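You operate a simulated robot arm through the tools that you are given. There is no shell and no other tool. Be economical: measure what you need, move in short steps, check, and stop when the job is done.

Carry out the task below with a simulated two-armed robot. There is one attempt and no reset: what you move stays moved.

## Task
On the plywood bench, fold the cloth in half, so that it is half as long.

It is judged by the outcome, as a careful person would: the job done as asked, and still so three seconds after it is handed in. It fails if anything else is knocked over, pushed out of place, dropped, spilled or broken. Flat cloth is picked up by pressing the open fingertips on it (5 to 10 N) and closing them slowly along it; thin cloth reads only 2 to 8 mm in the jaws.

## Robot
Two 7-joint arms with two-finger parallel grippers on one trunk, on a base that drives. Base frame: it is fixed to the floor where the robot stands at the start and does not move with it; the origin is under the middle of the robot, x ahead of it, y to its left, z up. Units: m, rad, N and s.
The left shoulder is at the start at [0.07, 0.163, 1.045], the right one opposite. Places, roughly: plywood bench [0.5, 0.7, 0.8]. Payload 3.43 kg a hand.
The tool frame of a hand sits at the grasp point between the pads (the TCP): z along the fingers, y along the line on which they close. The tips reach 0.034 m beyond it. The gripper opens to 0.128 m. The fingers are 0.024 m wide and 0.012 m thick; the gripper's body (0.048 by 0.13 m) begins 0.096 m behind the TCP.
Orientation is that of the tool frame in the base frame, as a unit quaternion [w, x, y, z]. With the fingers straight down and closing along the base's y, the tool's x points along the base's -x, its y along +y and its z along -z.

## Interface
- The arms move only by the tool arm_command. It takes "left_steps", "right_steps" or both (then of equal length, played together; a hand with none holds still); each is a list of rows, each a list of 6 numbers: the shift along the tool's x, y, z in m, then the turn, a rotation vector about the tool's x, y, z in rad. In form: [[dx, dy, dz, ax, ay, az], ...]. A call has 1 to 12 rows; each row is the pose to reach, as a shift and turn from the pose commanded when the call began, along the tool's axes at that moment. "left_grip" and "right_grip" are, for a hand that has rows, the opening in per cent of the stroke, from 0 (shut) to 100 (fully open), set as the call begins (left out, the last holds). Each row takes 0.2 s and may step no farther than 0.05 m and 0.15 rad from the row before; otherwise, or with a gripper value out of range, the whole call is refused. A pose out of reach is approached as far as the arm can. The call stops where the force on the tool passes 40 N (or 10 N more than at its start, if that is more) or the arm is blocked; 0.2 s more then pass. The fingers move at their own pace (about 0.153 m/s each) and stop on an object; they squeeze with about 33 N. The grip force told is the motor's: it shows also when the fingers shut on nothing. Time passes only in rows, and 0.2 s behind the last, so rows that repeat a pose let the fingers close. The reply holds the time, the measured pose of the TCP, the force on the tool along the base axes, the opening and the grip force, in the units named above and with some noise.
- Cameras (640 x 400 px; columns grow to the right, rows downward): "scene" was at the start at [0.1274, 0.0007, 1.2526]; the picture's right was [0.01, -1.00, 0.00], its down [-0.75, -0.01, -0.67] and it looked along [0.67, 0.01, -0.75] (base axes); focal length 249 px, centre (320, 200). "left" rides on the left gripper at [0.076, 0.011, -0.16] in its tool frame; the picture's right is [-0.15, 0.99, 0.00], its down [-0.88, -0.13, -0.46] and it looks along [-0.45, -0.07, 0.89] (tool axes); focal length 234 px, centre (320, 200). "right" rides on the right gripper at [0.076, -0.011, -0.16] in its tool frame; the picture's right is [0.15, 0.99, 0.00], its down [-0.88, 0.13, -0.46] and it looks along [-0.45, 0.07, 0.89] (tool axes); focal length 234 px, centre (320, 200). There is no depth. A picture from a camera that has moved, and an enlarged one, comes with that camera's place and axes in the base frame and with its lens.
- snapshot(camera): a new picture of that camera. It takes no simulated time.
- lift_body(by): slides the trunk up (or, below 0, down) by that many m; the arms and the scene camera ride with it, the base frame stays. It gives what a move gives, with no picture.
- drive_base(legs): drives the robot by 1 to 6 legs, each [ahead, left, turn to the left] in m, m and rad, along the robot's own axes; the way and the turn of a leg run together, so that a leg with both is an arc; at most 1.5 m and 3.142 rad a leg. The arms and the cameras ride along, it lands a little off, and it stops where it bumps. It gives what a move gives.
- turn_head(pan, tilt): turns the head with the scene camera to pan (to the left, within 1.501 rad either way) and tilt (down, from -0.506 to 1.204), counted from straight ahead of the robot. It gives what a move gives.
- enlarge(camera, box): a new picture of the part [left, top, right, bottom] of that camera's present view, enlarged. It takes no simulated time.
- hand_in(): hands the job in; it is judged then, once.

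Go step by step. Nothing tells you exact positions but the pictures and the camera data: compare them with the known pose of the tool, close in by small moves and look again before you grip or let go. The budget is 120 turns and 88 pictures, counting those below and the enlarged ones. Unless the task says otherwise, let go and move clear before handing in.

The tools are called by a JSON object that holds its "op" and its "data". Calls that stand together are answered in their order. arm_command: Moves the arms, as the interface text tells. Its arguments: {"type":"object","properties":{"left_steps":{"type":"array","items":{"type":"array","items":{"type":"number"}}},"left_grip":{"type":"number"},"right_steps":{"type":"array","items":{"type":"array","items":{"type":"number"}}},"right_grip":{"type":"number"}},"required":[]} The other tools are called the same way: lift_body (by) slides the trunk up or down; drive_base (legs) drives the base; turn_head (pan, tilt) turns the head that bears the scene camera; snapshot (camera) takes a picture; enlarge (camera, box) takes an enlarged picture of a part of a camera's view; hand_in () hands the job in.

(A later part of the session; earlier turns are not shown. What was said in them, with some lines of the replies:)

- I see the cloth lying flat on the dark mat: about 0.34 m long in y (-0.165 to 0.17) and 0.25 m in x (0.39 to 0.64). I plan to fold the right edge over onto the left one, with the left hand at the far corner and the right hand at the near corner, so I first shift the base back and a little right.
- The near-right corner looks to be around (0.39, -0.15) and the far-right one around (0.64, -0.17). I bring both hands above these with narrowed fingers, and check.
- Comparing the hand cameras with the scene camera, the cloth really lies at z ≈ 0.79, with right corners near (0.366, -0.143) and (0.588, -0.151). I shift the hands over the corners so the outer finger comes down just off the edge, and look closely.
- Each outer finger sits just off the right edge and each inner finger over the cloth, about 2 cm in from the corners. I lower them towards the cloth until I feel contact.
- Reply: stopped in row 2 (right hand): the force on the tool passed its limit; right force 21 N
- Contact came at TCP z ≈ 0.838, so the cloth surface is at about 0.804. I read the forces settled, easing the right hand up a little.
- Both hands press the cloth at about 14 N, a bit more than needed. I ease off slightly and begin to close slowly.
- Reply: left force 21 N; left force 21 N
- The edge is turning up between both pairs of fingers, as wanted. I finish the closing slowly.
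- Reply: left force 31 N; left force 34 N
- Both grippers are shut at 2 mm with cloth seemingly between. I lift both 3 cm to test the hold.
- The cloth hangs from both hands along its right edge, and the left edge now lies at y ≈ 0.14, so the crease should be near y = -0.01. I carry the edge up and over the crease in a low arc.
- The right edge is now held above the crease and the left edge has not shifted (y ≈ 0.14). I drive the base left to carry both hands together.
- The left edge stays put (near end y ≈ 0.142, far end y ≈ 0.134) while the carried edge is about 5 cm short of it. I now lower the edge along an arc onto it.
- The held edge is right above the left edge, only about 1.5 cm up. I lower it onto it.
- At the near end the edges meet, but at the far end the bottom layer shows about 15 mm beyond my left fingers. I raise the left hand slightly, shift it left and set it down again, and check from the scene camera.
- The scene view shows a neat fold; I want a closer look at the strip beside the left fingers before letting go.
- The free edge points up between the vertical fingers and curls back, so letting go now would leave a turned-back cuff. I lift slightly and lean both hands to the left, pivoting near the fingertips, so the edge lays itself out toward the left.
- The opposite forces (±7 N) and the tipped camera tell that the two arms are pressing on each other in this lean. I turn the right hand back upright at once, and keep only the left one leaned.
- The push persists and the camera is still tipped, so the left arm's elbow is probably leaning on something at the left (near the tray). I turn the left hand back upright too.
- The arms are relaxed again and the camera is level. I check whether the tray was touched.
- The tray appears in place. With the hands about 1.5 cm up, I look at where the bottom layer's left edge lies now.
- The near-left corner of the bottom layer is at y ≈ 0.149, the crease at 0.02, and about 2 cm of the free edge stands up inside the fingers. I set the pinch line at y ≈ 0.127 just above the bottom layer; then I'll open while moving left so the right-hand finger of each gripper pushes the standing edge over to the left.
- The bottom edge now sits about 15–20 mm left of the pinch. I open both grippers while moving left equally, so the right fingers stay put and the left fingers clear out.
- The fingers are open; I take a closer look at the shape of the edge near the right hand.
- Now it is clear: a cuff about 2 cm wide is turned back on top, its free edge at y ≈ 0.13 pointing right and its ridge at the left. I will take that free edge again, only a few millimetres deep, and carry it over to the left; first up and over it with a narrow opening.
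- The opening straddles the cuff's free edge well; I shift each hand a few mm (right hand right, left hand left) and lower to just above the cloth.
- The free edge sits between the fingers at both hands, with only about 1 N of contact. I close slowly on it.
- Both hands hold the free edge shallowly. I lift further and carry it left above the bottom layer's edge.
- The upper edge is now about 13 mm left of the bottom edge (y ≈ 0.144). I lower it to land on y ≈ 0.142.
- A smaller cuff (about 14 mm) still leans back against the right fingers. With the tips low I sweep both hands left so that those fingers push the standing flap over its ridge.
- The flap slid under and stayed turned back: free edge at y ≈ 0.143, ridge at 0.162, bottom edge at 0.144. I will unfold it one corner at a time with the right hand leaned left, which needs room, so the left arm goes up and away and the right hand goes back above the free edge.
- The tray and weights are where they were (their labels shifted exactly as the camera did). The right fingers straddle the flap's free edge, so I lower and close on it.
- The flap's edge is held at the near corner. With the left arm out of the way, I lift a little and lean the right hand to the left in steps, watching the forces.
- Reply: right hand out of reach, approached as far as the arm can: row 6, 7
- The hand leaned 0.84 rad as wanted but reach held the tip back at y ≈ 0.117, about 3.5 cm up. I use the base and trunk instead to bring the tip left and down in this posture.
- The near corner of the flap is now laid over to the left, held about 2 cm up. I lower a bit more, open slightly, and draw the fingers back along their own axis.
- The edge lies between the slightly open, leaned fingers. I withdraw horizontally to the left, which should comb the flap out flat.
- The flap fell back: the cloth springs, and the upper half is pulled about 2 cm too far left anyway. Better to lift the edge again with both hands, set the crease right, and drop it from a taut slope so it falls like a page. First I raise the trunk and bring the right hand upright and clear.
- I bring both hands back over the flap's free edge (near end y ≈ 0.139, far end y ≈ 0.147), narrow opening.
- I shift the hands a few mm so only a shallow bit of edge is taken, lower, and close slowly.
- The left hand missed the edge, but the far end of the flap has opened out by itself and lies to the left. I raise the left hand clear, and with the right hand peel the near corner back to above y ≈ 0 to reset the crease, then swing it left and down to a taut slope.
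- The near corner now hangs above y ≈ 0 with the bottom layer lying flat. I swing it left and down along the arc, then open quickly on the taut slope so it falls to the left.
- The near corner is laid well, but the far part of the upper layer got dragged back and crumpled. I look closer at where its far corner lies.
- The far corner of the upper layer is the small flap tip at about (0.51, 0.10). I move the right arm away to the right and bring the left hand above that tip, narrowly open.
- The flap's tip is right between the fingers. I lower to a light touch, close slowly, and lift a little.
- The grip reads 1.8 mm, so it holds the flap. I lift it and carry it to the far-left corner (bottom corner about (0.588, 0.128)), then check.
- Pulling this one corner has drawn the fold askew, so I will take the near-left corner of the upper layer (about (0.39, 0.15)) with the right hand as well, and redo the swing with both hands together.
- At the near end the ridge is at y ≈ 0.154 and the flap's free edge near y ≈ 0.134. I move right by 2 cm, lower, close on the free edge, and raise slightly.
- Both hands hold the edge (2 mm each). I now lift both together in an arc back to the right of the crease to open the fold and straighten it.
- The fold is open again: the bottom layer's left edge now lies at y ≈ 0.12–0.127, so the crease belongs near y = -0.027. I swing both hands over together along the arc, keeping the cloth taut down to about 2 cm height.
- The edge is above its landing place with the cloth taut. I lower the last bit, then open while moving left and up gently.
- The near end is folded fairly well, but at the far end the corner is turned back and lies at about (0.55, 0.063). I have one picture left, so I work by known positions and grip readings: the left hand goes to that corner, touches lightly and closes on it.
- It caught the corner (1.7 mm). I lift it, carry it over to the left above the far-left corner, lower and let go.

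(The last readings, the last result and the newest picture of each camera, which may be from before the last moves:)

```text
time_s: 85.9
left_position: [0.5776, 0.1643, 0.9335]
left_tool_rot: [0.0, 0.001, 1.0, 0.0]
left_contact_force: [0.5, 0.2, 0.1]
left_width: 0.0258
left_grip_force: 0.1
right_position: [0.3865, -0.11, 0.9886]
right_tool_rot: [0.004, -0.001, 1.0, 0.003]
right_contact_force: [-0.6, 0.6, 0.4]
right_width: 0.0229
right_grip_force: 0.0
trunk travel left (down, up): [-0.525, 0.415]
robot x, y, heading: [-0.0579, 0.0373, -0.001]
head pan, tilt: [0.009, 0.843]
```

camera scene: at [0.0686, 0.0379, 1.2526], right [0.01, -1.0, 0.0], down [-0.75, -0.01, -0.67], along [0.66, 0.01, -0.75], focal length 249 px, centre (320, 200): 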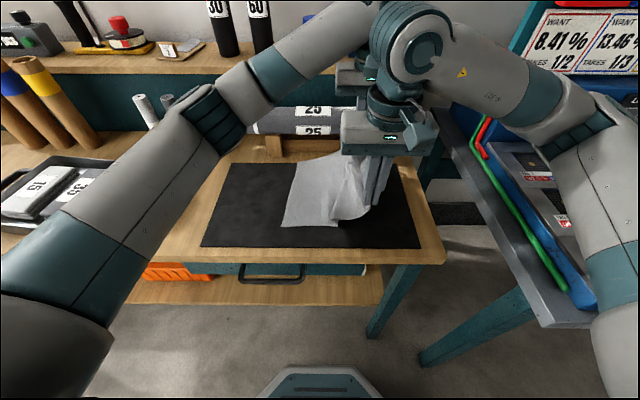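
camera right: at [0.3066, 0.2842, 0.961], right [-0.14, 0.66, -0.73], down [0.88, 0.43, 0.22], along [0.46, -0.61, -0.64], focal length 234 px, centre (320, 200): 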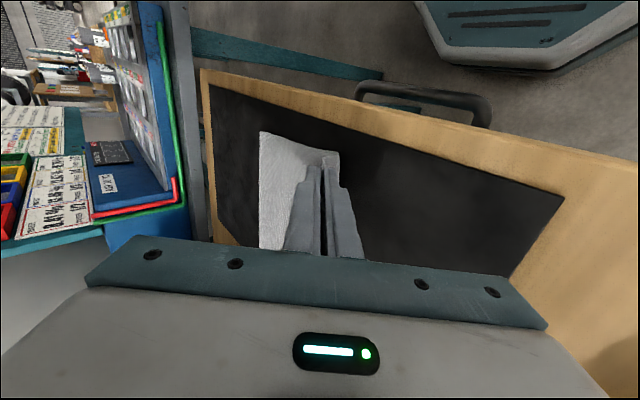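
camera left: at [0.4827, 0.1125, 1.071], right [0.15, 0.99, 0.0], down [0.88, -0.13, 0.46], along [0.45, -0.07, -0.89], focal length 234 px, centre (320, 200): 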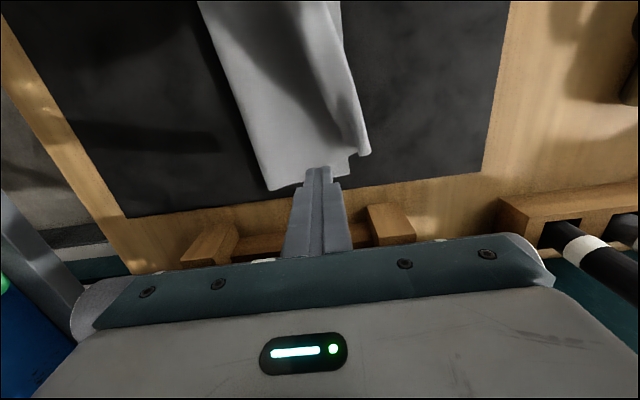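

I look once now, with the last picture, to judge the state.

{"op": "arm_command", "data": {"left_steps": [[0.01, 0.04, -0.02, 0, 0, 0], [0.02, 0.08, -0.04, 0, 0, 0], [0.04, 0.12, -0.06, 0, 0, 0], [0.05, 0.16, -0.08, 0, 0, 0], [0.07, 0.2, -0.09, 0, 0, 0], [0.09, 0.24, -0.09, 0, 0, 0]]}}

{"op": "enlarge", "data": {"camera": "scene", "box": [240, 150, 380, 250]}}

```text
time_s: 87.3
left_position: [0.4862, 0.4065, 1.0227]
left_tool_rot: [0.0, 0.0, 1.0, -0.001]
left_contact_force: [-0.3, -0.6, -0.6]
left_width: 0.0257
left_grip_force: 0.2
right_position: [0.3855, -0.1086, 0.9882]
right_tool_rot: [0.005, 0.0, 1.0, 0.003]
right_contact_force: [-0.4, 0.1, 0.0]
right_width: 0.0231
right_grip_force: 0.1
trunk travel left (down, up): [-0.525, 0.415]
robot x, y, heading: [-0.0584, 0.0389, 0.005]
head pan, tilt: [0.009, 0.843]
```

```text
4.00 times, centred on (310, 200) of scene
camera zoom: at [0.0669, 0.0414, 1.2527], right [0.01, -1.0, 0.0], down [-0.75, -0.01, -0.67], along [0.67, 0.01, -0.75], focal length 996 px, centre (360, 200)
```

zoom: 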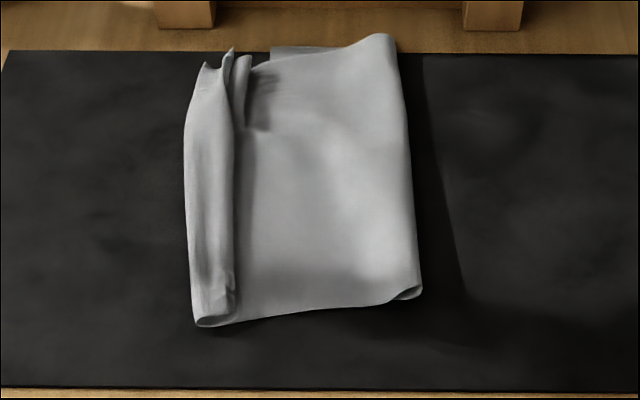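

The cloth now lies folded over with a crease along the right, about half its former length. A narrow turned-back strip remains along the left edge. Both hands are open and clear. With no pictures left, working on blind could only spoil it, so I hand in.

{"op": "hand_in", "data": {}}

```text
The job is handed in.
```

I handed in the cloth folded in half: it is now about 0.14 m long instead of 0.30 m, but the fold is not perfectly neat. A strip about 2–3 cm wide along the left edge is turned back on top. The left edges of the two layers line up only to within about 2 cm.

One moment to note: partway through, I leaned both hands to the left and an arm pressed against something, tipping the robot slightly, so I backed off. In the pictures afterwards the tray and weights were where they had been, and I saw nothing else knocked over or moved.

Both hands were open and clear of the cloth at hand-in. I had used all my pictures by then, so I did not try to smooth the strip out blind.
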